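You operate a simulated robot arm through the tools that you are given. There is no shell and no other tool. Be economical: measure what you need, move in short steps, check, and stop when the job is done.

The job below is to be done with a simulated two-armed robot. You get a single attempt, and the scene is never put back.

TASK
Hold the red crate on the top of the grey table steady with one hand and put the name strip from the top of the mounting bench in it with the other.

The check looks at the end state, three seconds after you hand in, the way a careful person would. Anything else that was tipped, shoved, dropped, spilled or broken makes it a failure.

THE ROBOT
Two 7-joint arms with two-finger parallel grippers on one trunk, on a base that drives. Base frame: it is fixed to the floor where the robot stands at the start and does not move with it; the origin is under the middle of the robot, x ahead of it, y to its left, z up; the surface under the hand at the start is at about z = 0.86. Units: m, degrees, N and s.
The left shoulder is at the start at [0.1, 0.174, 1.107], the right one opposite. With the tool pointing down near the work surface each hand reaches from about 0.34 to 0.74 m from the robot's upright axis, wherever it stands, measured 20 degrees to its own side. Places, roughly: red crate [-0.5, -2, 1]. Payload 3.6 kg a hand.
Tool frame (each hand has its own): the origin (TCP) lies between the finger pads and is the grasp point; the fingertips stand 0.03 m ahead of it; z points along the fingers, y is the line along which they close. Largest opening 0.11 m; finger width 0.02, thickness 0.01; the body of the gripper, 0.048 by 0.112 m, starts 0.055 m behind the TCP.
Orientation is told as [roll, pitch, yaw] about the base's x, y, z axes, in that order, counted from this pose: with the fingers straight down and closing along the base's y, the tool's x points along the base's -x, its y along +y and its z along -z.

THE INTERFACE
- The arms move only by the tool servo_tool. It takes "left_deltas", "right_deltas" or both (then of equal length, played together; a hand with none holds still); each is one flat list of numbers, 7 for each row, row after row: the shift along the base's x, y, z in m, then the turn, a rotation vector about the base's x, y, z in rad, then the finger opening in m, from 0 to 0.11. In form: [dx, dy, dz, wx, wy, wz, fingers, dx, dy, dz, wx, wy, wz, fingers, ...]. A call has 1 to 10 rows; each row shifts and turns the commanded pose from where the row before left it. A row lasts 0.2 s, in which the tool goes at most 0.05 m and 8.6 degrees; a call with a longer step from one row to the next is refused whole, and so is a gripper value outside its range. A pose out of reach is approached as far as the arm can. The call stops where the force on the tool passes 40 N (or 10 N more than at its start, if that is more) or the arm is blocked; 0.2 s more then pass. Each finger travels about 0.153 m/s and halts on what it meets, pressing with about 20 N; the grip force reading is that of the motor and also rises with nothing between the fingers. The clock runs only during rows and for 0.2 s after the last one: add rows that do not move to give the fingers time. It gives the time, the measured TCP pose, the force on the tool (base axes), the opening and the grip force at its end, in the units of the frame above (readings bear some noise), with the torque about the TCP (base axes, N m) and any sound that the robot's microphone picked up, and new pictures: "pictures" is both (left out), scene, wrist or none (wrist: the cameras of the hands that moved).
- Cameras (640 x 400 px; columns grow to the right, rows downward): "scene" is now at [0.2058, 0.0005, 1.298]; the picture's right is [-0.05, -1.00, 0.00], its down [-0.49, 0.02, -0.87] and it looks along [0.87, -0.04, -0.49] (base axes); focal length 272 px, centre (320, 200). "left" rides on the left gripper at [0.072, -0.017, -0.103] in its tool frame; the picture's right is [0.23, 0.97, 0.00], its down [-0.76, 0.18, -0.62] and it looks along [-0.61, 0.14, 0.78] (tool axes); focal length 222 px, centre (320, 200). "right" rides on the right gripper at [0.072, 0.017, -0.103] in its tool frame; the picture's right is [-0.23, 0.97, 0.00], its down [-0.76, -0.18, -0.62] and it looks along [-0.61, -0.14, 0.78] (tool axes); focal length 222 px, centre (320, 200). There is no depth. A picture from a camera that has moved, and an enlarged one, comes with that camera's place and axes in the base frame and with its lens. The place of the scene camera against the robot may be out by one fixed shift of up to 0.012 m in any direction.
- slide_trunk(by): slides the trunk up (or, below 0, down) by that many m; the arms and the scene camera ride with it, the base frame stays. It gives what a move gives, with no picture.
- drive_base(legs): drives the robot by 1 to 6 legs, each [ahead, left, turn to the left] in m, m and degrees, along the robot's own axes; the way and the turn of a leg run together, so that a leg with both is an arc; at most 1.5 m and 180 degrees a leg. The arms and the cameras ride along, it lands a little off, and it stops where it bumps. It gives what a move gives, and a new picture of the scene camera.
- aim_head(pan, tilt): turns the head with the scene camera to pan (to the left, within 86 degrees either way) and tilt (down, from -29 to 69), counted from straight ahead of the robot. It gives what a move gives, and a new picture of the scene camera.
- enlarge(camera, box): a new picture of the part [left, top, right, bottom] of that camera's present view, enlarged. It takes no simulated time.
- close_job(): hands the job in; it is judged then, once.

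Work in short steps. Places have to be worked out from the pictures, the camera data and where the tool is seen: move nearer, look again, correct. Check each grasp and each placing, and mend what went wrong. You have 120 turns and 260 pictures in all, those below and enlarged ones among them. Open the grippers and draw the arms clear of the work before you hand the job in, unless the task says otherwise; then end with one line.

The tools are called after ">>>" by a JSON object that holds its "op" and its "data". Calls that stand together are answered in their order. servo_tool: Moves the arms, as the interface text tells. Its arguments: {"type":"object","properties":{"left_deltas":{"type":"array","items":{"type":"number"}},"right_deltas":{"type":"array","items":{"type":"number"}},"pictures":{"type":"string","enum":["both","scene","wrist","none"]}},"required":[]} The other tools are called the same way: slide_trunk (by) slides the trunk up or down; drive_base (legs) drives the base; aim_head (pan, tilt) turns the head that bears the scene camera; enlarge (camera, box) takes an enlarged picture of a part of a camera's view; close_job () hands the job in.

At the start:

```text
clock: 0.0
left_position: [0.5057, 0.2826, 1.0819]
left_orientation: [0.0, 0.0, 0.0]
left_contact_force: [0.5, 1.1, -0.4]
left_moment: [0.03, 0.01, 0.01]
left_width: 0.1102
left_grasp_force: 0.0
right_position: [0.3871, -0.1412, 1.1641]
right_orientation: [0.0, -0.1, 0.1]
right_contact_force: [-0.1, -0.4, 0.6]
right_moment: [0.02, -0.02, 0.0]
right_width: 0.1102
right_grasp_force: 0.0
trunk travel left (down, up): [-0.225, 0.538]
robot x, y, heading: [-0.0016, -0.0018, -0.1]
head pan, tilt: [-2.6, 29.1]
```

scene: 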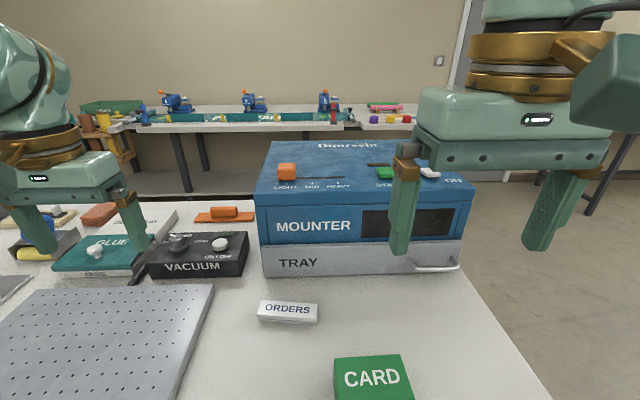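
right: 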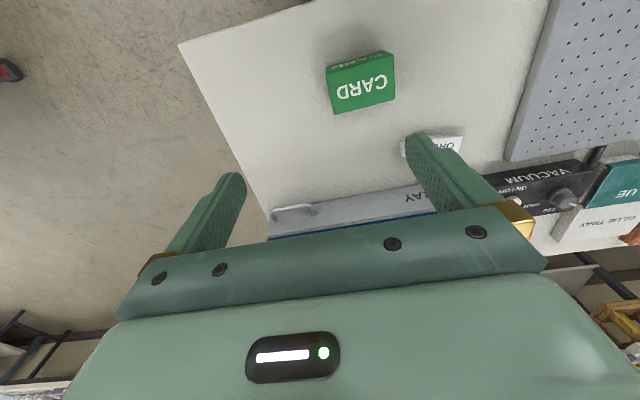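
left: 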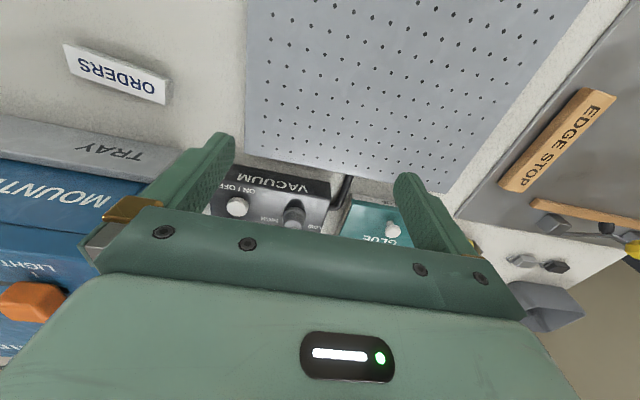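

The bench ahead has a mounter, vacuum, glue tray and an ORDERS block; I don't see an obvious name strip yet. I look around with the head.

>>> {"op": "aim_head", "data": {"pan": 40, "tilt": 35}}

>>> {"op": "aim_head", "data": {"pan": -2, "tilt": 60}}

>>> {"op": "aim_head", "data": {"pan": -86, "tilt": 20}}

```text
clock: 1.1
left_position: [0.5071, 0.2824, 1.0795]
left_orientation: [-0.1, -0.1, 0.0]
left_contact_force: [0.3, 0.1, 0.5]
left_moment: [-0.01, 0.01, 0.0]
left_width: 0.11
left_grasp_force: 0.0
right_position: [0.3869, -0.1413, 1.165]
right_orientation: [0.0, 0.0, 0.0]
right_contact_force: [-1.5, -0.3, 0.2]
right_moment: [-0.01, -0.01, 0.0]
right_width: 0.11
right_grasp_force: 0.1
trunk travel left (down, up): [-0.225, 0.538]
robot x, y, heading: [-0.0013, -0.0004, 0.0]
head pan, tilt: [40.0, 35.0]
camera scene: at [0.1826, 0.0612, 1.2888], right [0.64, -0.77, 0.0], down [-0.44, -0.37, -0.82], along [0.63, 0.53, -0.57], focal length 272 px, centre (320, 200)
```

scene: 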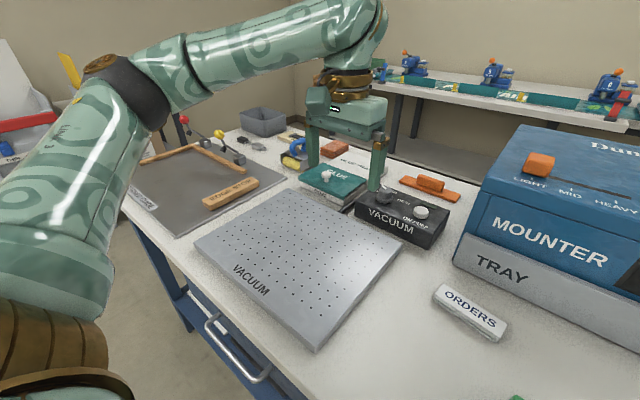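

```text
clock: 2.2
left_position: [0.5064, 0.2827, 1.08]
left_orientation: [0.0, 0.1, -0.1]
left_contact_force: [-0.4, 0.6, 0.8]
left_moment: [0.01, 0.0, 0.01]
left_width: 0.1098
left_grasp_force: 0.0
right_position: [0.3865, -0.1398, 1.1633]
right_orientation: [-0.1, 0.0, 0.0]
right_contact_force: [0.5, -0.4, -0.2]
right_moment: [-0.02, 0.02, 0.03]
right_width: 0.1099
right_grasp_force: 0.1
trunk travel left (down, up): [-0.225, 0.538]
robot x, y, heading: [0.0011, 0.0034, -0.1]
head pan, tilt: [-2.0, 60.0]
camera scene: at [0.1817, 0.0024, 1.2545], right [-0.03, -1.0, 0.0], down [-0.87, 0.03, -0.5], along [0.5, -0.02, -0.87], focal length 272 px, centre (320, 200)
```

scene: 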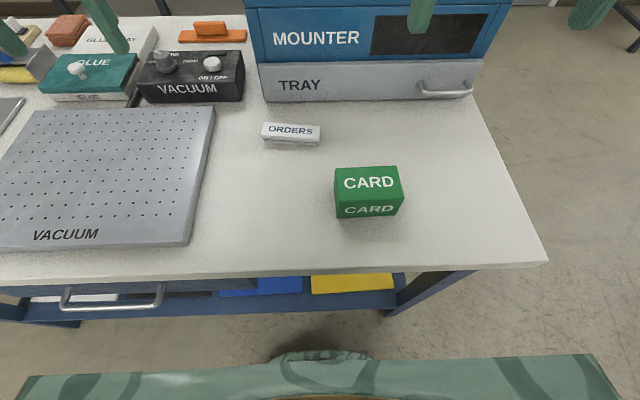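

```text
clock: 3.8
left_position: [0.5061, 0.283, 1.0808]
left_orientation: [0.0, 0.1, 0.0]
left_contact_force: [0.6, 0.1, 1.1]
left_moment: [-0.01, 0.02, -0.01]
left_width: 0.1099
left_grasp_force: 0.0
right_position: [0.3874, -0.1404, 1.1646]
right_orientation: [-0.1, 0.0, -0.1]
right_contact_force: [0.0, 0.1, -0.3]
right_moment: [-0.05, 0.02, 0.02]
right_width: 0.1098
right_grasp_force: 0.1
trunk travel left (down, up): [-0.225, 0.538]
robot x, y, heading: [-0.0006, -0.0032, -0.1]
head pan, tilt: [-85.9, 20.0]
camera scene: at [0.1218, -0.0882, 1.3127], right [-1.0, -0.07, 0.0], down [-0.03, 0.34, -0.94], along [0.07, -0.94, -0.34], focal length 272 px, centre (320, 200)
```

scene: 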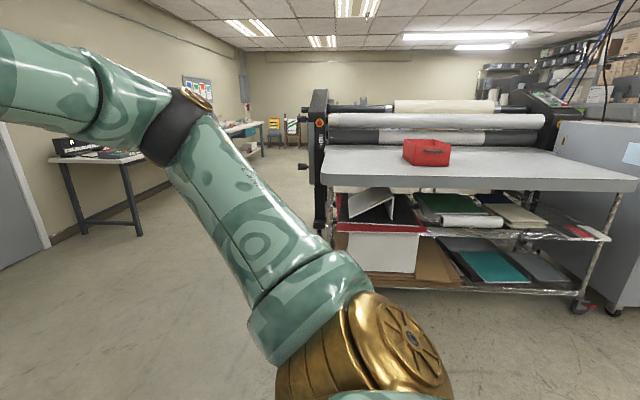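

The ORDERS piece is the likely name strip; the red crate is on the grey table ~2 m to the right. I check the rest of the bench for any rival strip.

>>> {"op": "aim_head", "data": {"pan": 35, "tilt": 35}}

>>> {"op": "enlarge", "data": {"camera": "scene", "box": [80, 80, 400, 280]}}

>>> {"op": "enlarge", "data": {"camera": "left", "box": [0, 0, 320, 200]}}

>>> {"op": "aim_head", "data": {"pan": -15, "tilt": 15}}

>>> {"op": "enlarge", "data": {"camera": "scene", "box": [0, 100, 320, 300]}}

```text
clock: 5.8
left_position: [0.5047, 0.2816, 1.081]
left_orientation: [-0.1, 0.0, 0.0]
left_contact_force: [0.5, 0.4, -0.2]
left_moment: [0.05, -0.01, 0.02]
left_width: 0.11
left_grasp_force: 0.2
right_position: [0.3873, -0.1395, 1.1638]
right_orientation: [0.0, 0.0, -0.1]
right_contact_force: [0.0, 0.5, -1.4]
right_moment: [0.0, 0.03, 0.02]
right_width: 0.1103
right_grasp_force: 0.0
trunk travel left (down, up): [-0.225, 0.538]
robot x, y, heading: [-0.0009, 0.0006, -0.2]
head pan, tilt: [35.0, 35.0]
camera scene: at [0.1873, 0.0551, 1.2888], right [0.57, -0.82, 0.0], down [-0.47, -0.33, -0.82], along [0.67, 0.47, -0.57], focal length 272 px, centre (320, 200)
```

scene: 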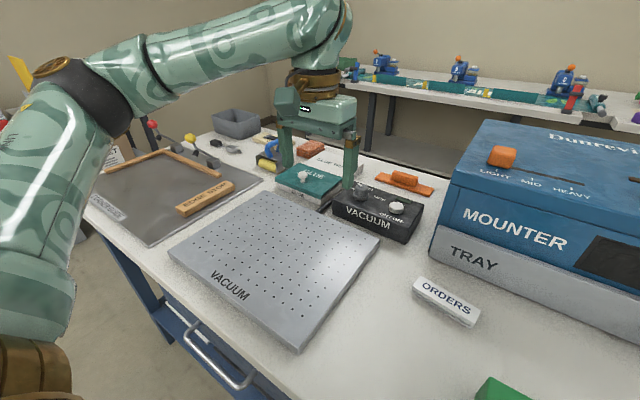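

```text
2.00 times, centred on (240, 180) of scene
camera zoom: at [0.1873, 0.0551, 1.2888], right [0.57, -0.82, 0.0], down [-0.47, -0.33, -0.82], along [0.67, 0.47, -0.57], focal length 545 px, centre (480, 240)
```

zoom: 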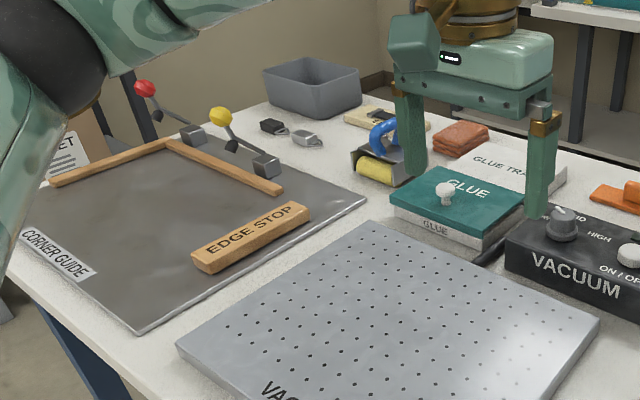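

```text
2.00 times, centred on (160, 100) of left
camera zoom: at [0.4338, 0.2647, 1.1835], right [-0.23, 0.97, 0.0], down [0.76, 0.18, 0.62], along [0.61, 0.14, -0.78], focal length 444 px, centre (640, 400)
```

zoom: 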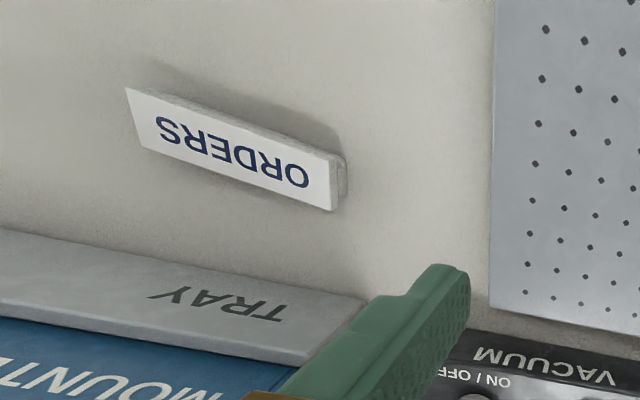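

```text
clock: 7.0
left_position: [0.5068, 0.2813, 1.081]
left_orientation: [0.0, 0.0, 0.0]
left_contact_force: [-0.3, 0.6, -0.7]
left_moment: [-0.01, -0.01, 0.04]
left_width: 0.1098
left_grasp_force: 0.1
right_position: [0.3875, -0.1397, 1.1637]
right_orientation: [0.0, 0.0, 0.0]
right_contact_force: [0.0, -0.2, -0.8]
right_moment: [-0.01, -0.02, 0.05]
right_width: 0.1099
right_grasp_force: 0.0
trunk travel left (down, up): [-0.225, 0.538]
robot x, y, heading: [-0.0023, 0.0001, 0.3]
head pan, tilt: [-15.0, 15.0]
camera scene: at [0.2054, -0.0194, 1.3208], right [-0.26, -0.97, 0.0], down [-0.25, 0.07, -0.97], along [0.93, -0.25, -0.26], focal length 272 px, centre (320, 200)
```

scene: 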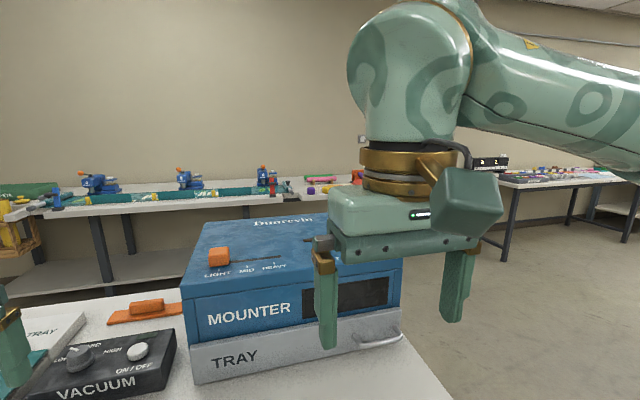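

```text
2.00 times, centred on (160, 200) of scene
camera zoom: at [0.2054, -0.0194, 1.3208], right [-0.26, -0.97, 0.0], down [-0.25, 0.07, -0.97], along [0.93, -0.25, -0.26], focal length 545 px, centre (640, 200)
```

zoom: 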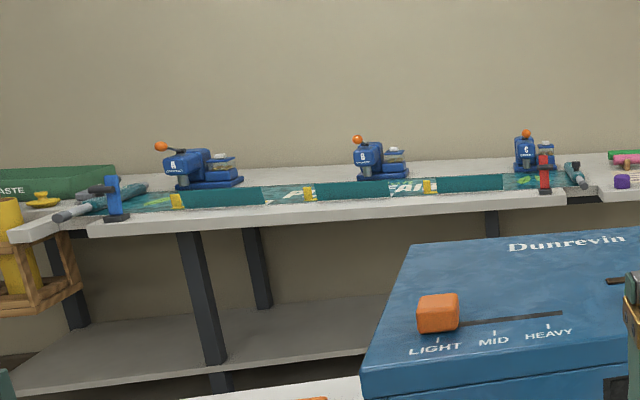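

The ORDERS plate is the only name strip, at about (0.538, 0.041), its length near y (yaw ~6°). I bring the right hand above it, turned so the fingers close across the thin side.

>>> {"op": "servo_tool", "data": {"right_deltas": [0.015, 0.018, -0.003, 0, 0, 0.1457, 0.11, 0.015, 0.018, -0.003, 0, 0, 0.1457, 0.11, 0.015, 0.018, -0.003, 0, 0, 0.1457, 0.11, 0.015, 0.018, -0.003, 0, 0, 0.1457, 0.11, 0.015, 0.018, -0.003, 0, 0, 0.1457, 0.11, 0.015, 0.018, -0.003, 0, 0, 0.1457, 0.11, 0.015, 0.018, -0.003, 0, 0, 0.1457, 0.11, 0.015, 0.018, -0.003, 0, 0, 0.1457, 0.11, 0.015, 0.018, -0.003, 0, 0, 0.1457, 0.11, 0.015, 0.018, -0.003, 0, 0, 0.1457, 0.11], "pictures": "wrist"}}

>>> {"op": "aim_head", "data": {"pan": 0, "tilt": 40}}

```text
clock: 9.2
left_position: [0.5071, 0.2833, 1.0797]
left_orientation: [0.0, 0.0, 0.0]
left_contact_force: [-0.1, 0.8, -0.9]
left_moment: [0.04, -0.03, -0.01]
left_width: 0.1102
left_grasp_force: 0.0
right_position: [0.4324, -0.0857, 1.1553]
right_orientation: [0.1, -0.1, 25.0]
right_contact_force: [0.3, 0.1, 0.1]
right_moment: [-0.02, -0.02, 0.02]
right_width: 0.1099
right_grasp_force: 0.0
right hand out of reach, approached as far as the arm can: row 4, 5, 6, 7, 8, 9, 10
trunk travel left (down, up): [-0.225, 0.538]
robot x, y, heading: [0.0001, 0.0044, -0.1]
head pan, tilt: [-15.0, 15.0]
camera right: at [0.3586, -0.1025, 1.2588], right [-0.21, 0.98, 0.0], down [0.77, 0.16, 0.62], along [0.61, 0.13, -0.78], focal length 222 px, centre (320, 200)
```

right: 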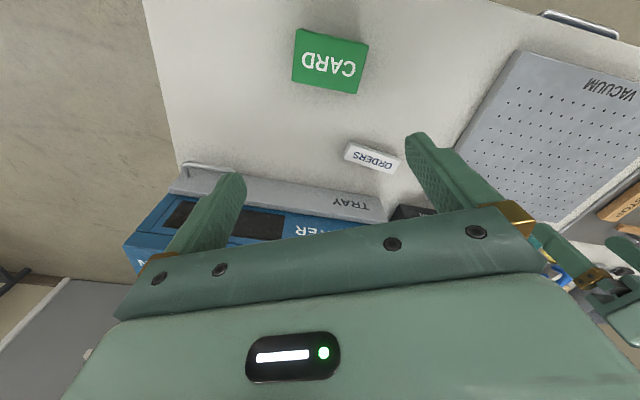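

```text
clock: 10.1
left_position: [0.5066, 0.2836, 1.0805]
left_orientation: [0.0, 0.0, 0.1]
left_contact_force: [0.2, 0.2, 0.3]
left_moment: [-0.01, 0.05, 0.01]
left_width: 0.1101
left_grasp_force: 0.0
right_position: [0.4318, -0.0867, 1.1561]
right_orientation: [0.1, 0.0, 25.0]
right_contact_force: [0.0, -0.6, -0.3]
right_moment: [-0.01, -0.01, 0.0]
right_width: 0.11
right_grasp_force: 0.0
trunk travel left (down, up): [-0.225, 0.538]
robot x, y, heading: [-0.0005, -0.0004, 0.2]
head pan, tilt: [0.0, 40.0]
camera scene: at [0.2002, 0.0047, 1.2813], right [0.0, -1.0, 0.0], down [-0.64, 0.0, -0.77], along [0.77, 0.0, -0.64], focal length 272 px, centre (320, 200)
```

scene: 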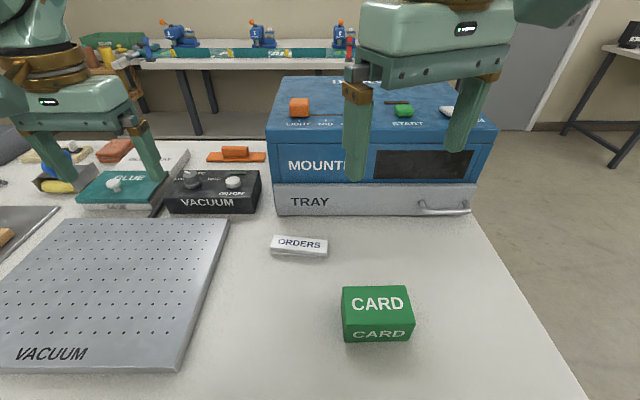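

The right wrist can't turn further that way (stuck at 25°), so I turn it the other way.

>>> {"op": "servo_tool", "data": {"right_deltas": [0, 0, 0, 0, 0, -0.147, 0.11, 0, 0, 0, 0, 0, -0.147, 0.11, 0, 0, 0, 0, 0, -0.147, 0.11, 0, 0, 0, 0, 0, -0.147, 0.11, 0, 0, 0, 0, 0, -0.147, 0.11, 0, 0, 0, 0, 0, -0.147, 0.11, 0, 0, 0, 0, 0, -0.147, 0.11, 0, 0, 0, 0, 0, -0.147, 0.11, 0, 0, 0, 0, 0, -0.147, 0.11, 0, 0, 0, 0, 0, -0.147, 0.11], "pictures": "none"}}

```text
clock: 12.2
left_position: [0.5061, 0.283, 1.0802]
left_orientation: [0.0, 0.0, 0.0]
left_contact_force: [0.0, 0.1, 0.3]
left_moment: [-0.01, -0.02, 0.01]
left_width: 0.1098
left_grasp_force: 0.0
right_position: [0.4334, -0.0867, 1.1555]
right_orientation: [0.0, 0.0, -59.3]
right_contact_force: [0.4, -0.1, -0.3]
right_moment: [-0.03, -0.01, 0.01]
right_width: 0.1099
right_grasp_force: 0.0
trunk travel left (down, up): [-0.225, 0.538]
robot x, y, heading: [0.0032, 0.0006, 0.3]
head pan, tilt: [0.0, 40.0]
```

>>> {"op": "servo_tool", "data": {"right_deltas": [0.0, 0.02, 0, 0, 0, -0.108, 0.11, 0.01, 0.02, 0, 0, 0, -0.108, 0.11, 0.02, 0.02, 0, 0, 0, -0.108, 0.11, 0.02, 0.02, -0.01, 0, 0, -0.108, 0.11, 0.025, 0.025, -0.02, 0, 0, -0.108, 0.11, 0.026, 0.023, -0.025, 0, 0, -0.108, 0.11, 0, 0, 0, 0, 0, 0, 0.11]}}

```text
clock: 13.8
left_position: [0.5054, 0.2821, 1.0817]
left_orientation: [0.0, 0.0, 0.0]
left_contact_force: [0.4, 0.6, 1.0]
left_moment: [0.04, 0.0, 0.03]
left_width: 0.1103
left_grasp_force: 0.0
right_position: [0.5347, 0.0363, 1.0996]
right_orientation: [0.0, 0.0, -96.4]
right_contact_force: [-0.1, -0.2, -0.5]
right_moment: [-0.02, -0.01, 0.04]
right_width: 0.1098
right_grasp_force: 0.1
trunk travel left (down, up): [-0.225, 0.538]
robot x, y, heading: [-0.0026, 0.0001, 0.1]
head pan, tilt: [0.0, 40.0]
camera scene: at [0.1996, 0.0043, 1.2814], right [0.0, -1.0, 0.0], down [-0.64, 0.0, -0.77], along [0.77, 0.0, -0.64], focal length 272 px, centre (320, 200)
camera right: at [0.5577, 0.1068, 1.203], right [0.94, -0.34, 0.0], down [-0.26, -0.74, 0.62], along [-0.21, -0.59, -0.78], focal length 222 px, centre (320, 200)
```

scene: 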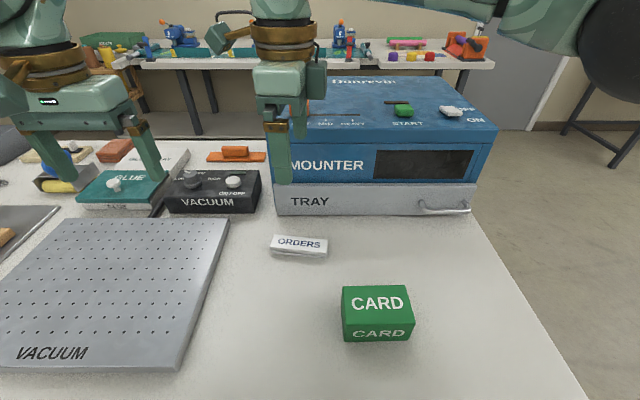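
right: 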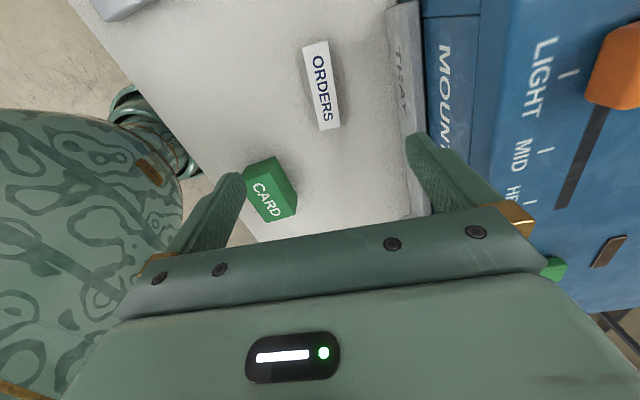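

Strip centre by the wrist camera is (0.538, 0.043), about 0.03 wide and 0.105 long, axis ~9° off y. I align and descend part way.

>>> {"op": "servo_tool", "data": {"right_deltas": [0.002, 0.003, -0.04, 0, 0, -0.025, 0.09, 0.002, 0.003, -0.04, 0, 0, -0.025, 0.09, 0, 0, -0.04, 0, 0, 0, 0.09, 0, 0, -0.04, 0, 0, 0, 0.09, 0, 0, 0, 0, 0, 0, 0.09]}}

```text
clock: 15.1
left_position: [0.5063, 0.2823, 1.0806]
left_orientation: [0.0, 0.0, 0.0]
left_contact_force: [-0.3, -0.5, 0.3]
left_moment: [0.03, 0.01, -0.01]
left_width: 0.11
left_grasp_force: 0.1
right_position: [0.5368, 0.0426, 0.9375]
right_orientation: [0.0, 0.1, -99.1]
right_contact_force: [-0.5, 0.6, -0.7]
right_moment: [-0.02, 0.0, 0.01]
right_width: 0.09
right_grasp_force: 0.1
trunk travel left (down, up): [-0.225, 0.538]
robot x, y, heading: [-0.0031, 0.0003, -0.1]
head pan, tilt: [0.0, 40.0]
camera scene: at [0.1999, 0.0048, 1.2813], right [0.0, -1.0, 0.0], down [-0.64, 0.0, -0.77], along [0.77, 0.0, -0.64], focal length 272 px, centre (320, 200)
camera right: at [0.5633, 0.1108, 1.0413], right [0.92, -0.38, 0.0], down [-0.3, -0.72, 0.62], along [-0.24, -0.58, -0.78], focal length 222 px, centre (320, 200)
```

scene: 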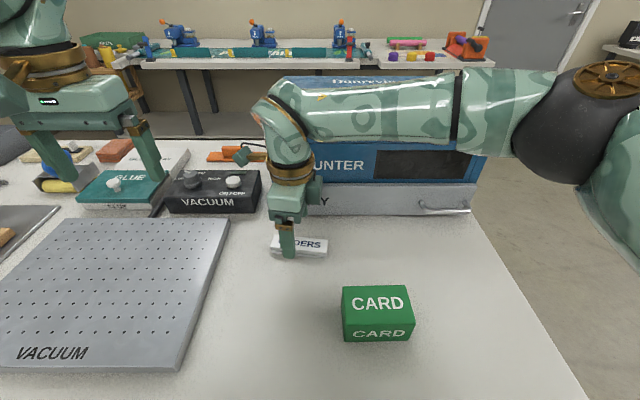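
right: 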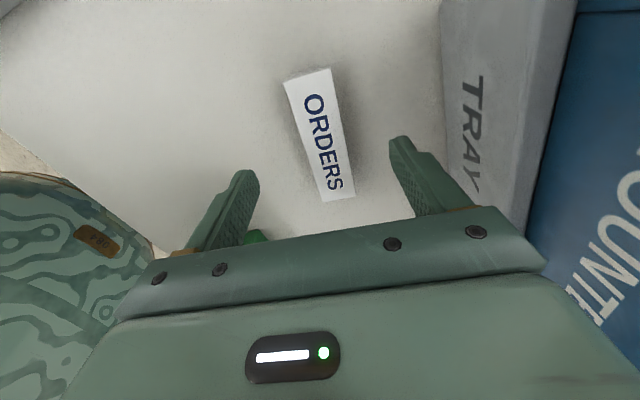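

Alignment is good (strip spans the fingers centrally). I descend to about z 0.896 and check.

>>> {"op": "servo_tool", "data": {"right_deltas": [0.001, 0.002, -0.02, 0, 0, 0, 0.09, 0.001, 0.001, -0.014, 0, 0, 0, 0.09, 0, 0, -0.008, 0, 0, 0, 0.09, 0, 0, 0, 0, 0, 0, 0.09], "pictures": "wrist"}}

>>> {"op": "enlarge", "data": {"camera": "scene", "box": [220, 180, 380, 280]}}

```text
clock: 16.1
left_position: [0.5063, 0.2819, 1.0801]
left_orientation: [0.0, 0.0, 0.1]
left_contact_force: [-0.1, 0.0, 0.4]
left_moment: [0.0, 0.02, 0.04]
left_width: 0.1098
left_grasp_force: 0.0
right_position: [0.5406, 0.0484, 0.898]
right_orientation: [0.0, 0.0, -99.2]
right_contact_force: [0.5, 0.2, 0.4]
right_moment: [-0.01, 0.03, 0.01]
right_width: 0.0899
right_grasp_force: 0.1
trunk travel left (down, up): [-0.225, 0.538]
robot x, y, heading: [0.0003, -0.0012, -0.0]
head pan, tilt: [0.0, 40.0]
camera right: at [0.5677, 0.1169, 1.0005], right [0.92, -0.38, 0.0], down [-0.3, -0.72, 0.62], along [-0.24, -0.58, -0.78], focal length 222 px, centre (320, 200)
```

right: 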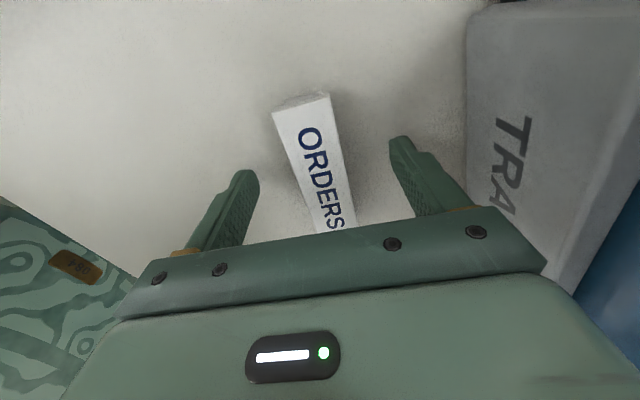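

```text
4.00 times, centred on (300, 230) of scene
camera zoom: at [0.2002, 0.0048, 1.2812], right [0.0, -1.0, 0.0], down [-0.64, 0.0, -0.77], along [0.77, 0.0, -0.64], focal length 1090 px, centre (400, 80)
```

zoom: 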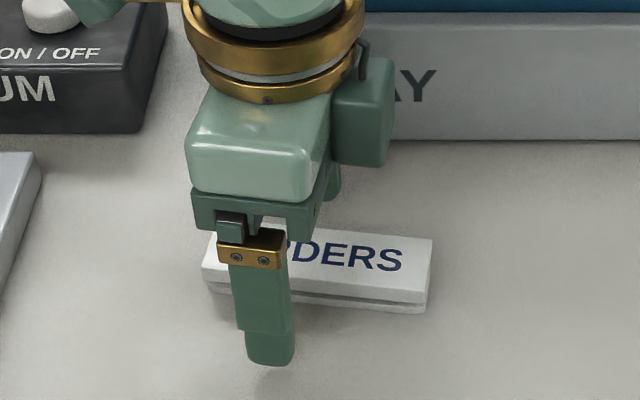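

The strip sits between the fingers, tips just above the table. I shift slightly to its middle and close.

>>> {"op": "servo_tool", "data": {"right_deltas": [-0.001, -0.006, -0.004, 0, 0, 0, 0.09, 0, 0, 0, 0, 0, 0, 0.05, 0, 0, 0, 0, 0, 0, 0.015, 0, 0, 0, 0, 0, 0, 0.01, 0, 0, 0, 0, 0, 0, 0.01, 0, 0, 0, 0, 0, 0, 0.01], "pictures": "wrist"}}

```text
clock: 17.4
left_position: [0.5072, 0.2826, 1.0802]
left_orientation: [0.0, 0.0, 0.0]
left_contact_force: [-0.1, 0.6, 0.3]
left_moment: [-0.03, 0.03, -0.03]
left_width: 0.1104
left_grasp_force: 0.1
right_position: [0.5396, 0.0439, 0.8928]
right_orientation: [0.0, 0.0, -99.1]
right_contact_force: [-0.5, -0.6, 0.4]
right_moment: [0.01, -0.04, -0.02]
right_width: 0.0311
right_grasp_force: 19.9
trunk travel left (down, up): [-0.225, 0.538]
robot x, y, heading: [-0.0009, 0.0021, -0.0]
head pan, tilt: [0.0, 40.0]
camera right: at [0.5664, 0.1118, 0.9962], right [0.92, -0.38, 0.0], down [-0.3, -0.72, 0.62], along [-0.24, -0.58, -0.78], focal length 222 px, centre (320, 200)
```

right: 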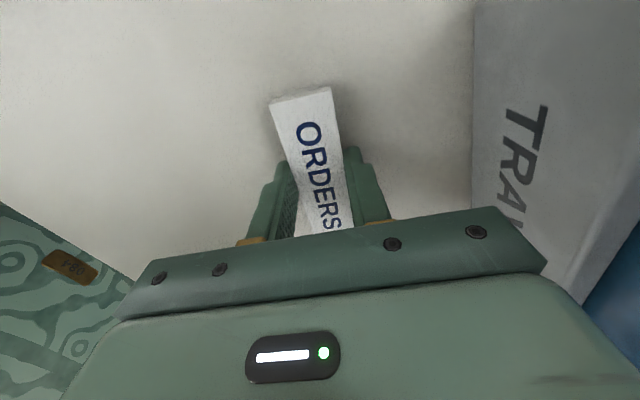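

Gripped at 0.031 m wide. I lift it straight up and raise the left hand as well.

>>> {"op": "servo_tool", "data": {"right_deltas": [0, 0, 0.03, 0, 0, 0, 0.01, 0, 0, 0.05, 0, 0, 0, 0.01, 0, 0, 0.05, 0, 0, 0, 0.01, 0, 0, 0.05, 0, 0, 0, 0.01, 0, 0, 0.05, 0, 0, 0, 0.01, 0, 0, 0.05, 0, 0, 0, 0.01, 0, 0, 0, 0, 0, 0, 0.01], "left_deltas": [0, 0, 0.03, 0, 0, 0, 0.11, 0, 0, 0.03, 0, 0, 0, 0.11, 0, 0, 0.03, 0, 0, 0, 0.11, 0, 0, 0.03, 0, 0, 0, 0.11, 0, 0, 0, 0, 0, 0, 0.11, 0, 0, 0, 0, 0, 0, 0.11, 0, 0, 0, 0, 0, 0, 0.11]}}

```text
clock: 19.1
left_position: [0.5063, 0.2815, 1.1421]
left_orientation: [-0.1, 0.0, 0.2]
left_contact_force: [0.2, 0.6, -0.1]
left_moment: [-0.01, 0.0, -0.01]
left_width: 0.1099
left_grasp_force: 0.1
left hand out of reach, approached as far as the arm can: row 3, 4
right_position: [0.5371, 0.0419, 1.1761]
right_orientation: [0.0, 0.0, -99.2]
right_contact_force: [-0.9, -0.2, -0.5]
right_moment: [0.03, 0.01, -0.03]
right_width: 0.0314
right_grasp_force: 19.9
trunk travel left (down, up): [-0.225, 0.538]
robot x, y, heading: [0.0009, -0.0047, -0.2]
head pan, tilt: [0.0, 40.0]
camera scene: at [0.2008, 0.0045, 1.2811], right [0.0, -1.0, 0.0], down [-0.64, 0.0, -0.77], along [0.77, 0.0, -0.64], focal length 272 px, centre (320, 200)
camera right: at [0.5644, 0.11, 1.2792], right [0.92, -0.38, 0.0], down [-0.3, -0.72, 0.62], along [-0.24, -0.58, -0.78], focal length 222 px, centre (320, 200)
camera left: at [0.4343, 0.2631, 1.2452], right [-0.23, 0.97, 0.0], down [0.76, 0.18, 0.62], along [0.61, 0.14, -0.78], focal length 222 px, centre (320, 200)
```

scene: 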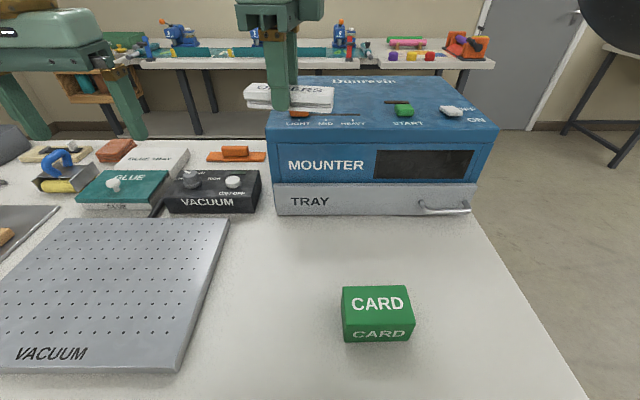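
right: 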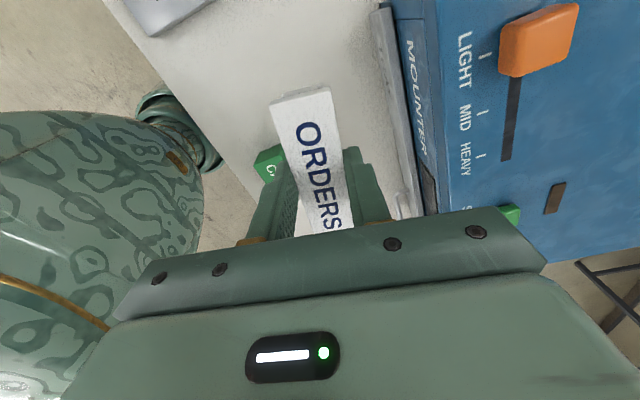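
left: 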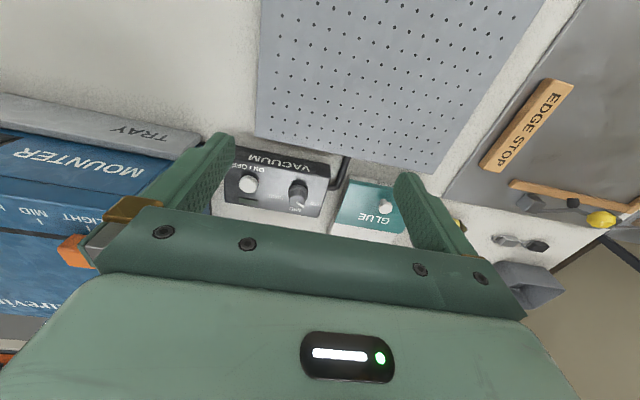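

The strip is held firmly. I pull both hands in a little, then back off from the bench, and look rightwards for the route.

>>> {"op": "servo_tool", "data": {"right_deltas": [-0.03, -0.02, 0, 0, 0, 0, 0.01, -0.03, -0.02, 0, 0, 0, 0, 0.01, -0.03, -0.02, 0, 0, 0, 0, 0.01, -0.03, -0.02, 0, 0, 0, 0, 0.01, 0, 0, 0, 0, 0, 0, 0.01], "left_deltas": [-0.03, 0, 0, 0, 0, 0, 0.11, -0.03, 0, 0, 0, 0, 0, 0.11, -0.03, 0, 0, 0, 0, 0, 0.11, 0, 0, 0, 0, 0, 0, 0.11, 0, 0, 0, 0, 0, 0, 0.11], "pictures": "none"}}

>>> {"op": "drive_base", "data": {"legs": [[-0.25, 0, 0]]}}

>>> {"op": "aim_head", "data": {"pan": -86, "tilt": 30}}

```text
clock: 20.2
left_position: [0.4567, 0.3024, 1.1297]
left_orientation: [0.1, 0.0, 0.1]
left_contact_force: [0.2, 0.5, 0.4]
left_moment: [0.01, 0.0, 0.01]
left_width: 0.1102
left_grasp_force: 0.1
left hand out of reach, approached as far as the arm can: row 1, 2
right_position: [0.4182, -0.0354, 1.17]
right_orientation: [0.0, -0.1, -99.1]
right_contact_force: [-0.9, 0.1, -0.1]
right_moment: [0.01, -0.02, -0.03]
right_width: 0.0309
right_grasp_force: 19.8
trunk travel left (down, up): [-0.225, 0.538]
robot x, y, heading: [0.0, -0.0011, 0.2]
head pan, tilt: [0.0, 40.0]
```

```text
clock: 22.1
left_position: [0.2106, 0.3007, 1.1307]
left_orientation: [0.0, 0.0, -0.2]
left_contact_force: [-0.6, -0.2, 0.6]
left_moment: [0.03, -0.03, -0.02]
left_width: 0.1099
left_grasp_force: 0.0
right_position: [0.1702, -0.0385, 1.1704]
right_orientation: [0.1, -0.1, -99.6]
right_contact_force: [-0.4, 0.3, -1.3]
right_moment: [0.0, -0.03, -0.03]
right_width: 0.0313
right_grasp_force: 19.8
trunk travel left (down, up): [-0.225, 0.538]
robot x, y, heading: [-0.2516, -0.002, -0.2]
head pan, tilt: [0.0, 40.0]
camera scene: at [-0.0486, 0.0044, 1.2814], right [0.0, -1.0, 0.0], down [-0.64, 0.0, -0.77], along [0.77, 0.0, -0.64], focal length 272 px, centre (320, 200)
```

scene: 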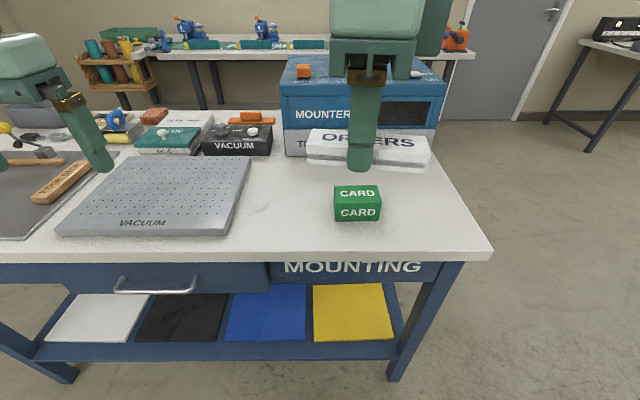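

```text
clock: 23.7
left_position: [0.2111, 0.2998, 1.1293]
left_orientation: [0.0, 0.0, -0.2]
left_contact_force: [-0.1, 0.4, -0.3]
left_moment: [0.0, -0.01, -0.01]
left_width: 0.1102
left_grasp_force: 0.0
right_position: [0.1705, -0.0389, 1.1703]
right_orientation: [0.0, -0.1, -99.5]
right_contact_force: [0.0, -0.8, -1.3]
right_moment: [-0.01, 0.0, 0.02]
right_width: 0.0311
right_grasp_force: 19.9
trunk travel left (down, up): [-0.225, 0.538]
robot x, y, heading: [-0.2478, 0.0013, -0.3]
head pan, tilt: [-85.9, 30.0]
camera scene: at [-0.1265, -0.0854, 1.2966], right [-1.0, -0.07, 0.0], down [-0.03, 0.5, -0.87], along [0.06, -0.86, -0.5], focal length 272 px, centre (320, 200)
```

scene: 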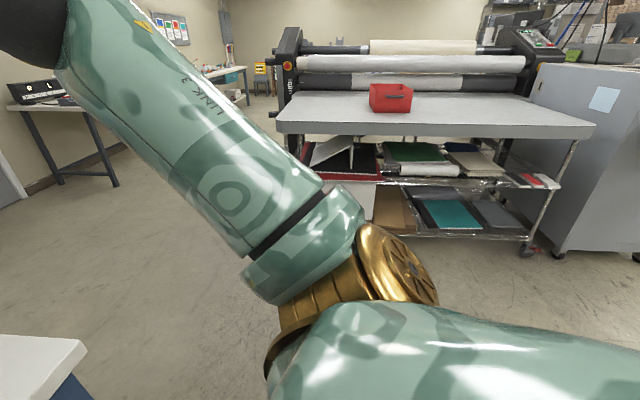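

The bench is labelled MOUNTING, as expected, and the way to the grey table is free. I back off 0.2 m more and turn right 90°.

>>> {"op": "drive_base", "data": {"legs": [[-0.2, 0, 0], [0, 0, -90]]}}

>>> {"op": "aim_head", "data": {"pan": 0, "tilt": 25}}

```text
clock: 29.2
left_position: [-0.1678, -0.467, 1.1293]
left_orientation: [-0.1, 0.0, -92.2]
left_contact_force: [0.3, 0.0, 0.3]
left_moment: [0.0, -0.01, 0.0]
left_width: 0.1101
left_grasp_force: 0.0
right_position: [-0.5058, -0.4148, 1.1704]
right_orientation: [0.0, 0.1, 168.5]
right_contact_force: [0.2, -0.7, -0.4]
right_moment: [0.0, -0.03, 0.02]
right_width: 0.0312
right_grasp_force: 19.9
trunk travel left (down, up): [-0.225, 0.538]
robot x, y, heading: [-0.4547, 0.0005, -92.3]
head pan, tilt: [-85.9, 30.0]
camera scene: at [-0.5465, -0.111, 1.2966], right [-0.03, 1.0, 0.0], down [0.5, 0.02, -0.87], along [-0.87, -0.03, -0.5], focal length 272 px, centre (320, 200)
```

scene: 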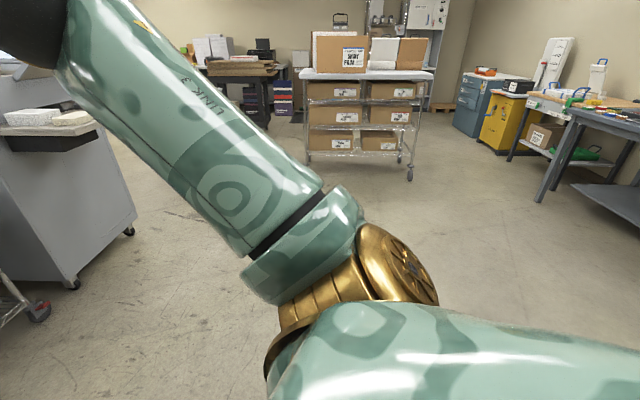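

```text
clock: 30.8
left_position: [-0.1698, -0.4659, 1.1292]
left_orientation: [0.0, 0.0, -92.2]
left_contact_force: [-0.7, 1.1, -0.4]
left_moment: [-0.01, -0.01, 0.01]
left_width: 0.1099
left_grasp_force: 0.1
right_position: [-0.5052, -0.4147, 1.1702]
right_orientation: [-0.1, -0.2, 168.5]
right_contact_force: [-0.1, -0.2, -0.5]
right_moment: [0.02, 0.04, 0.02]
right_width: 0.0312
right_grasp_force: 19.8
trunk travel left (down, up): [-0.225, 0.538]
robot x, y, heading: [-0.4537, 0.0017, -92.1]
head pan, tilt: [0.0, 25.0]
camera scene: at [-0.4596, -0.2001, 1.3045], right [-1.0, 0.04, 0.0], down [0.02, 0.42, -0.91], along [-0.04, -0.91, -0.42], focal length 272 px, centre (320, 200)
```

scene: 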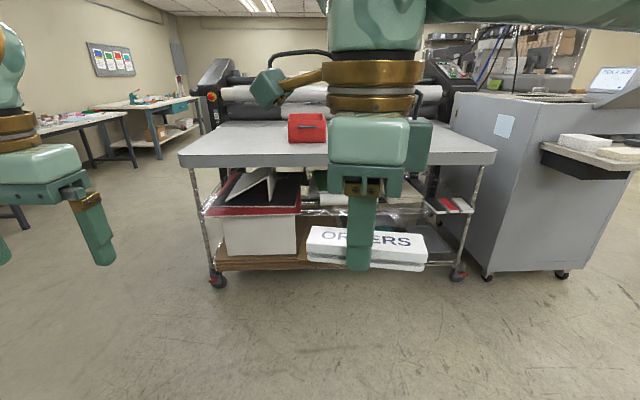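

Table's front edge lies near y ≈ -1.42, crate front ≈ -1.88, x ≈ -0.455, straight ahead. I drive 0.85 m ahead, correcting the heading, and look down.

>>> {"op": "drive_base", "data": {"legs": [[0, 0, 2.1], [0.85, 0, 0]]}}

>>> {"op": "enlarge", "data": {"camera": "right", "box": [0, 0, 640, 400]}}

```text
clock: 35.7
left_position: [-0.1206, -1.295, 1.1291]
left_orientation: [0.0, 0.1, -87.9]
left_contact_force: [0.3, 0.3, 0.3]
left_moment: [0.0, 0.01, 0.01]
left_width: 0.11
left_grasp_force: 0.0
right_position: [-0.4598, -1.2673, 1.1702]
right_orientation: [0.1, -0.2, 172.9]
right_contact_force: [0.6, -0.8, 0.1]
right_moment: [0.02, -0.02, 0.0]
right_width: 0.0313
right_grasp_force: 19.7
trunk travel left (down, up): [-0.225, 0.538]
robot x, y, heading: [-0.4379, -0.8458, -87.9]
head pan, tilt: [0.0, 25.0]
camera scene: at [-0.4302, -1.0489, 1.3045], right [-1.0, -0.03, 0.0], down [-0.01, 0.42, -0.91], along [0.03, -0.91, -0.42], focal length 272 px, centre (320, 200)
```

scene: 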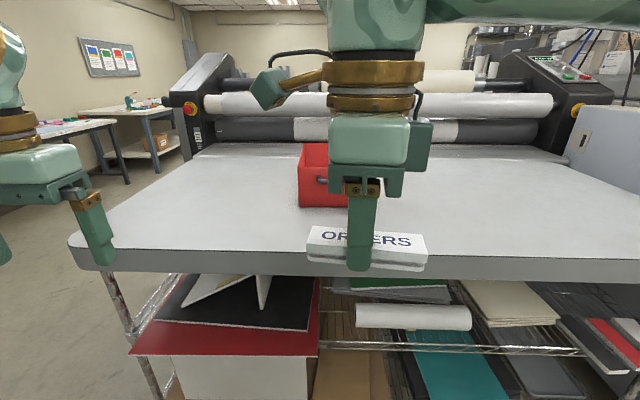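

```text
1.00 times, centred on (320, 200) of right (not enlarged: the box is as wide or as high as the picture)
camera zoom: at [-0.3913, -1.2937, 1.2732], right [-0.35, -0.94, 0.0], down [-0.73, 0.27, 0.62], along [-0.59, 0.22, -0.78], focal length 222 px, centre (320, 200)
```

zoom: 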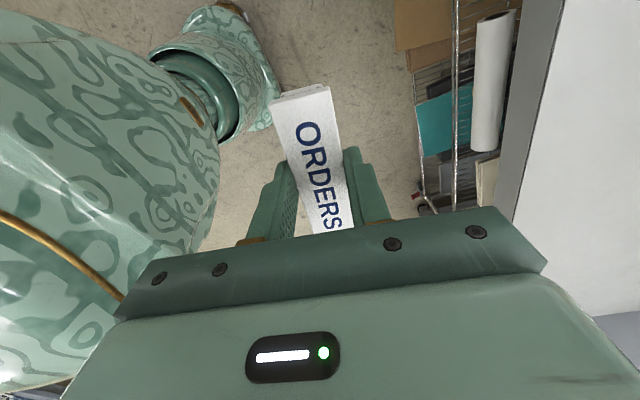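

From two views: table top z≈0.92, front edge y≈-1.56; crate front ≈ -1.82, x from about -0.34 to -0.57, rim ≈ 1.07. I raise the trunk 0.1 for clearance, and swing the right hand aside for an unobstructed look.

>>> {"op": "slide_trunk", "data": {"by": 0.12}}

>>> {"op": "servo_tool", "data": {"right_deltas": [-0.04, 0, 0, 0, 0, 0, 0.01, -0.04, 0, 0, 0, 0, 0, 0.01, -0.04, 0, 0, 0, 0, 0, 0.01, -0.04, 0, 0, 0, 0, 0, 0.01, 0, 0, 0, 0, 0, 0, 0.01], "pictures": "none"}}

>>> {"op": "aim_head", "data": {"pan": 0, "tilt": 35}}

>>> {"op": "enlarge", "data": {"camera": "scene", "box": [220, 80, 420, 205]}}

```text
clock: 37.2
left_position: [-0.1207, -1.294, 1.2482]
left_orientation: [0.1, 0.1, -88.0]
left_contact_force: [-0.8, -0.4, 0.0]
left_moment: [-0.02, -0.01, -0.01]
left_width: 0.11
left_grasp_force: 0.0
right_position: [-0.4599, -1.268, 1.2888]
right_orientation: [-0.1, -0.2, 172.9]
right_contact_force: [-0.2, -0.7, 0.1]
right_moment: [0.03, 0.0, 0.01]
right_width: 0.0312
right_grasp_force: 19.6
trunk travel left (down, up): [-0.345, 0.418]
robot x, y, heading: [-0.4373, -0.8457, -88.2]
head pan, tilt: [0.0, 25.0]
```

```text
clock: 38.4
left_position: [-0.12, -1.2937, 1.2503]
left_orientation: [0.0, 0.0, -88.0]
left_contact_force: [0.7, -0.3, 0.0]
left_moment: [-0.02, 0.02, 0.02]
left_width: 0.1101
left_grasp_force: 0.0
right_position: [-0.6208, -1.2657, 1.29]
right_orientation: [0.0, -0.1, 172.7]
right_contact_force: [-0.1, -0.4, -0.3]
right_moment: [-0.04, -0.01, 0.02]
right_width: 0.0313
right_grasp_force: 20.1
trunk travel left (down, up): [-0.345, 0.418]
robot x, y, heading: [-0.4365, -0.8493, -87.7]
head pan, tilt: [0.0, 25.0]
```

```text
clock: 39.1
left_position: [-0.1208, -1.2935, 1.2492]
left_orientation: [0.0, 0.1, -87.9]
left_contact_force: [-0.1, 0.5, -0.8]
left_moment: [0.02, 0.02, -0.03]
left_width: 0.11
left_grasp_force: 0.1
right_position: [-0.6228, -1.2652, 1.2895]
right_orientation: [0.0, 0.0, 172.7]
right_contact_force: [0.3, -0.5, -1.0]
right_moment: [-0.02, -0.01, 0.03]
right_width: 0.0309
right_grasp_force: 20.2
trunk travel left (down, up): [-0.345, 0.418]
robot x, y, heading: [-0.4366, -0.8477, -88.1]
head pan, tilt: [0.0, 35.0]
camera scene: at [-0.4326, -0.9922, 1.4118], right [-1.0, -0.03, 0.0], down [-0.02, 0.57, -0.82], along [0.03, -0.82, -0.57], focal length 272 px, centre (320, 200)
```

scene: 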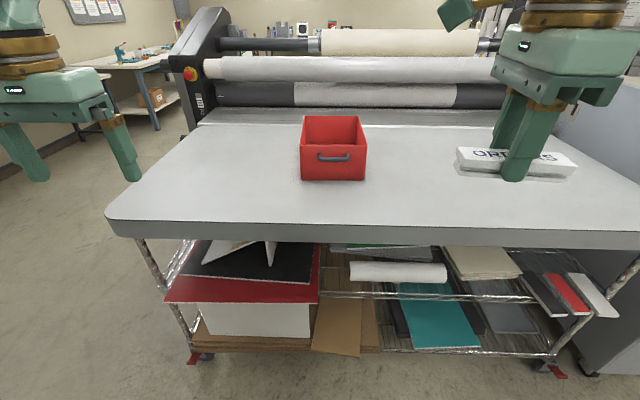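

```text
3.20 times, centred on (320, 142) of scene
camera zoom: at [-0.4326, -0.9922, 1.4118], right [-1.0, -0.03, 0.0], down [-0.02, 0.57, -0.82], along [0.03, -0.82, -0.57], focal length 872 px, centre (320, 384)
```

zoom: 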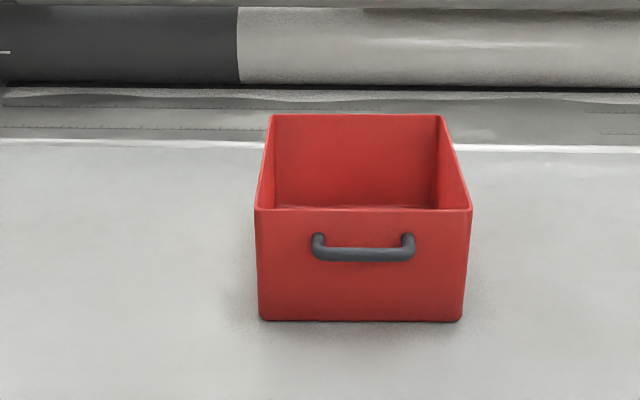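

Crate: x −0.557…−0.333, y −1.82…−2.12, rim z 1.053, floor about 0.92. Plan: left hand grips the left wall rim, right hand lowers the strip inside. I drive up to about 0.30 m from the table edge.

>>> {"op": "drive_base", "data": {"legs": [[0, 0, -2], [0.3, 0.03, 0], [0.11, 0, 0]]}}

>>> {"op": "aim_head", "data": {"pan": 0, "tilt": 45}}

```text
clock: 42.3
left_position: [-0.1078, -1.7089, 1.2491]
left_orientation: [0.1, 0.0, -90.1]
left_contact_force: [1.1, 0.1, -0.5]
left_moment: [0.03, -0.02, 0.01]
left_width: 0.1103
left_grasp_force: 0.1
right_position: [-0.6063, -1.6622, 1.2888]
right_orientation: [0.0, -0.2, 170.8]
right_contact_force: [-0.8, 0.3, -1.0]
right_moment: [0.04, 0.0, 0.0]
right_width: 0.0312
right_grasp_force: 19.9
trunk travel left (down, up): [-0.345, 0.418]
robot x, y, heading: [-0.4121, -1.2505, -90.0]
head pan, tilt: [0.0, 35.0]
camera scene: at [-0.4082, -1.3972, 1.4117], right [-1.0, 0.0, 0.0], down [0.0, 0.57, -0.82], along [0.0, -0.82, -0.57], focal length 272 px, centre (320, 200)
```

scene: 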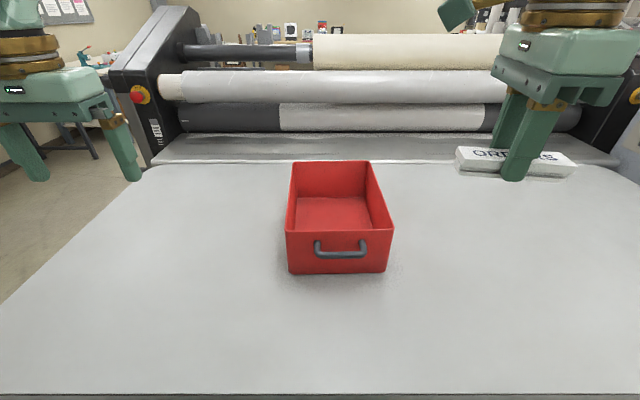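

```text
clock: 43.0
left_position: [-0.1062, -1.7075, 1.2496]
left_orientation: [-0.1, 0.0, -90.0]
left_contact_force: [-1.5, 0.7, 0.0]
left_moment: [-0.01, 0.03, 0.0]
left_width: 0.11
left_grasp_force: 0.0
right_position: [-0.607, -1.6614, 1.2892]
right_orientation: [-0.1, -0.1, 170.7]
right_contact_force: [0.0, 0.3, -0.9]
right_moment: [0.01, 0.01, -0.01]
right_width: 0.0311
right_grasp_force: 19.9
trunk travel left (down, up): [-0.345, 0.418]
robot x, y, heading: [-0.4078, -1.2496, -90.2]
head pan, tilt: [0.0, 45.0]
camera scene: at [-0.4082, -1.3896, 1.397], right [-1.0, 0.0, 0.0], down [0.0, 0.71, -0.71], along [0.0, -0.71, -0.71], focal length 272 px, centre (320, 200)
```

scene: 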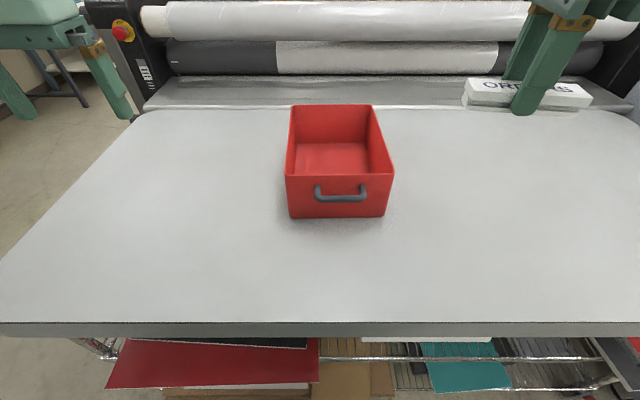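

Crate estimates agree: left wall x≈-0.338 near y -1.86, rim z≈1.05. I bring the left hand above that wall.

>>> {"op": "servo_tool", "data": {"left_deltas": [-0.029, -0.02, -0.01, 0, 0, 0, 0.11, -0.029, -0.02, -0.01, 0, 0, 0, 0.08, -0.029, -0.02, -0.01, 0, 0, 0, 0.06, -0.029, -0.02, -0.01, 0, 0, 0, 0.06, -0.029, -0.02, -0.01, 0, 0, 0, 0.06, -0.029, -0.02, -0.015, 0, 0, 0, 0.06, -0.029, -0.02, -0.015, 0, 0, 0, 0.06, -0.029, -0.017, -0.015, 0, 0, 0, 0.06, 0, 0, 0, 0, 0, 0, 0.06]}}

```text
clock: 45.0
left_position: [-0.3391, -1.8656, 1.153]
left_orientation: [0.0, 0.0, -90.0]
left_contact_force: [0.3, 0.2, 0.9]
left_moment: [0.04, 0.01, -0.02]
left_width: 0.0603
left_grasp_force: 0.0
right_position: [-0.6059, -1.6631, 1.2902]
right_orientation: [0.0, -0.1, 170.8]
right_contact_force: [-0.2, 0.8, -0.6]
right_moment: [0.0, 0.05, 0.0]
right_width: 0.0312
right_grasp_force: 19.8
trunk travel left (down, up): [-0.345, 0.418]
robot x, y, heading: [-0.4082, -1.2501, -89.9]
head pan, tilt: [0.0, 45.0]
camera scene: at [-0.4071, -1.3893, 1.397], right [-1.0, 0.0, 0.0], down [0.0, 0.71, -0.71], along [0.0, -0.71, -0.71], focal length 272 px, centre (320, 200)
camera left: at [-0.3562, -1.795, 1.2554], right [0.97, 0.23, 0.0], down [0.18, -0.76, 0.62], along [0.14, -0.61, -0.78], focal length 222 px, centre (320, 200)
```

scene: 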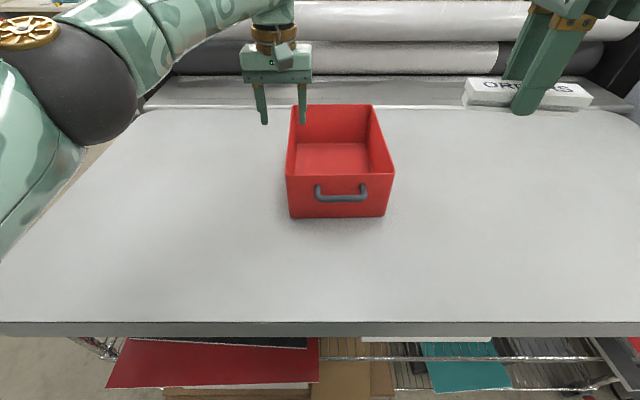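
left: 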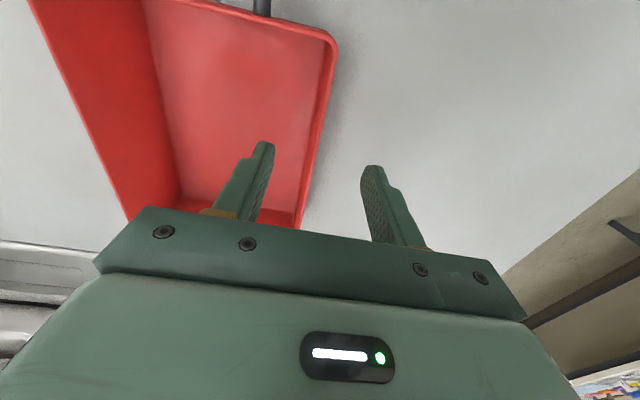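

>>> {"op": "enlarge", "data": {"camera": "left", "box": [220, 20, 420, 145]}}

```text
3.20 times, centred on (320, 82) of left
camera zoom: at [-0.3562, -1.795, 1.2554], right [0.97, 0.23, 0.0], down [0.18, -0.76, 0.62], along [0.14, -0.61, -0.78], focal length 711 px, centre (320, 576)
```

zoom: 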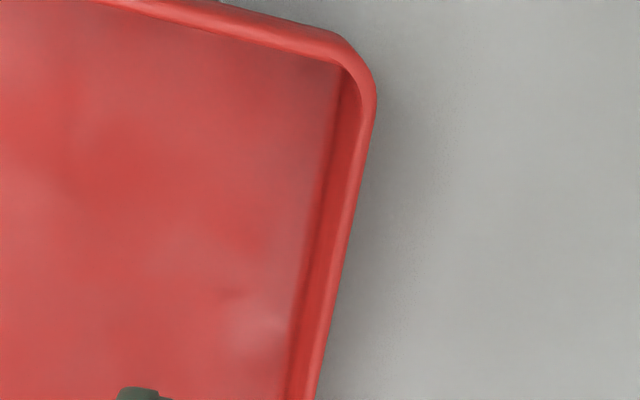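

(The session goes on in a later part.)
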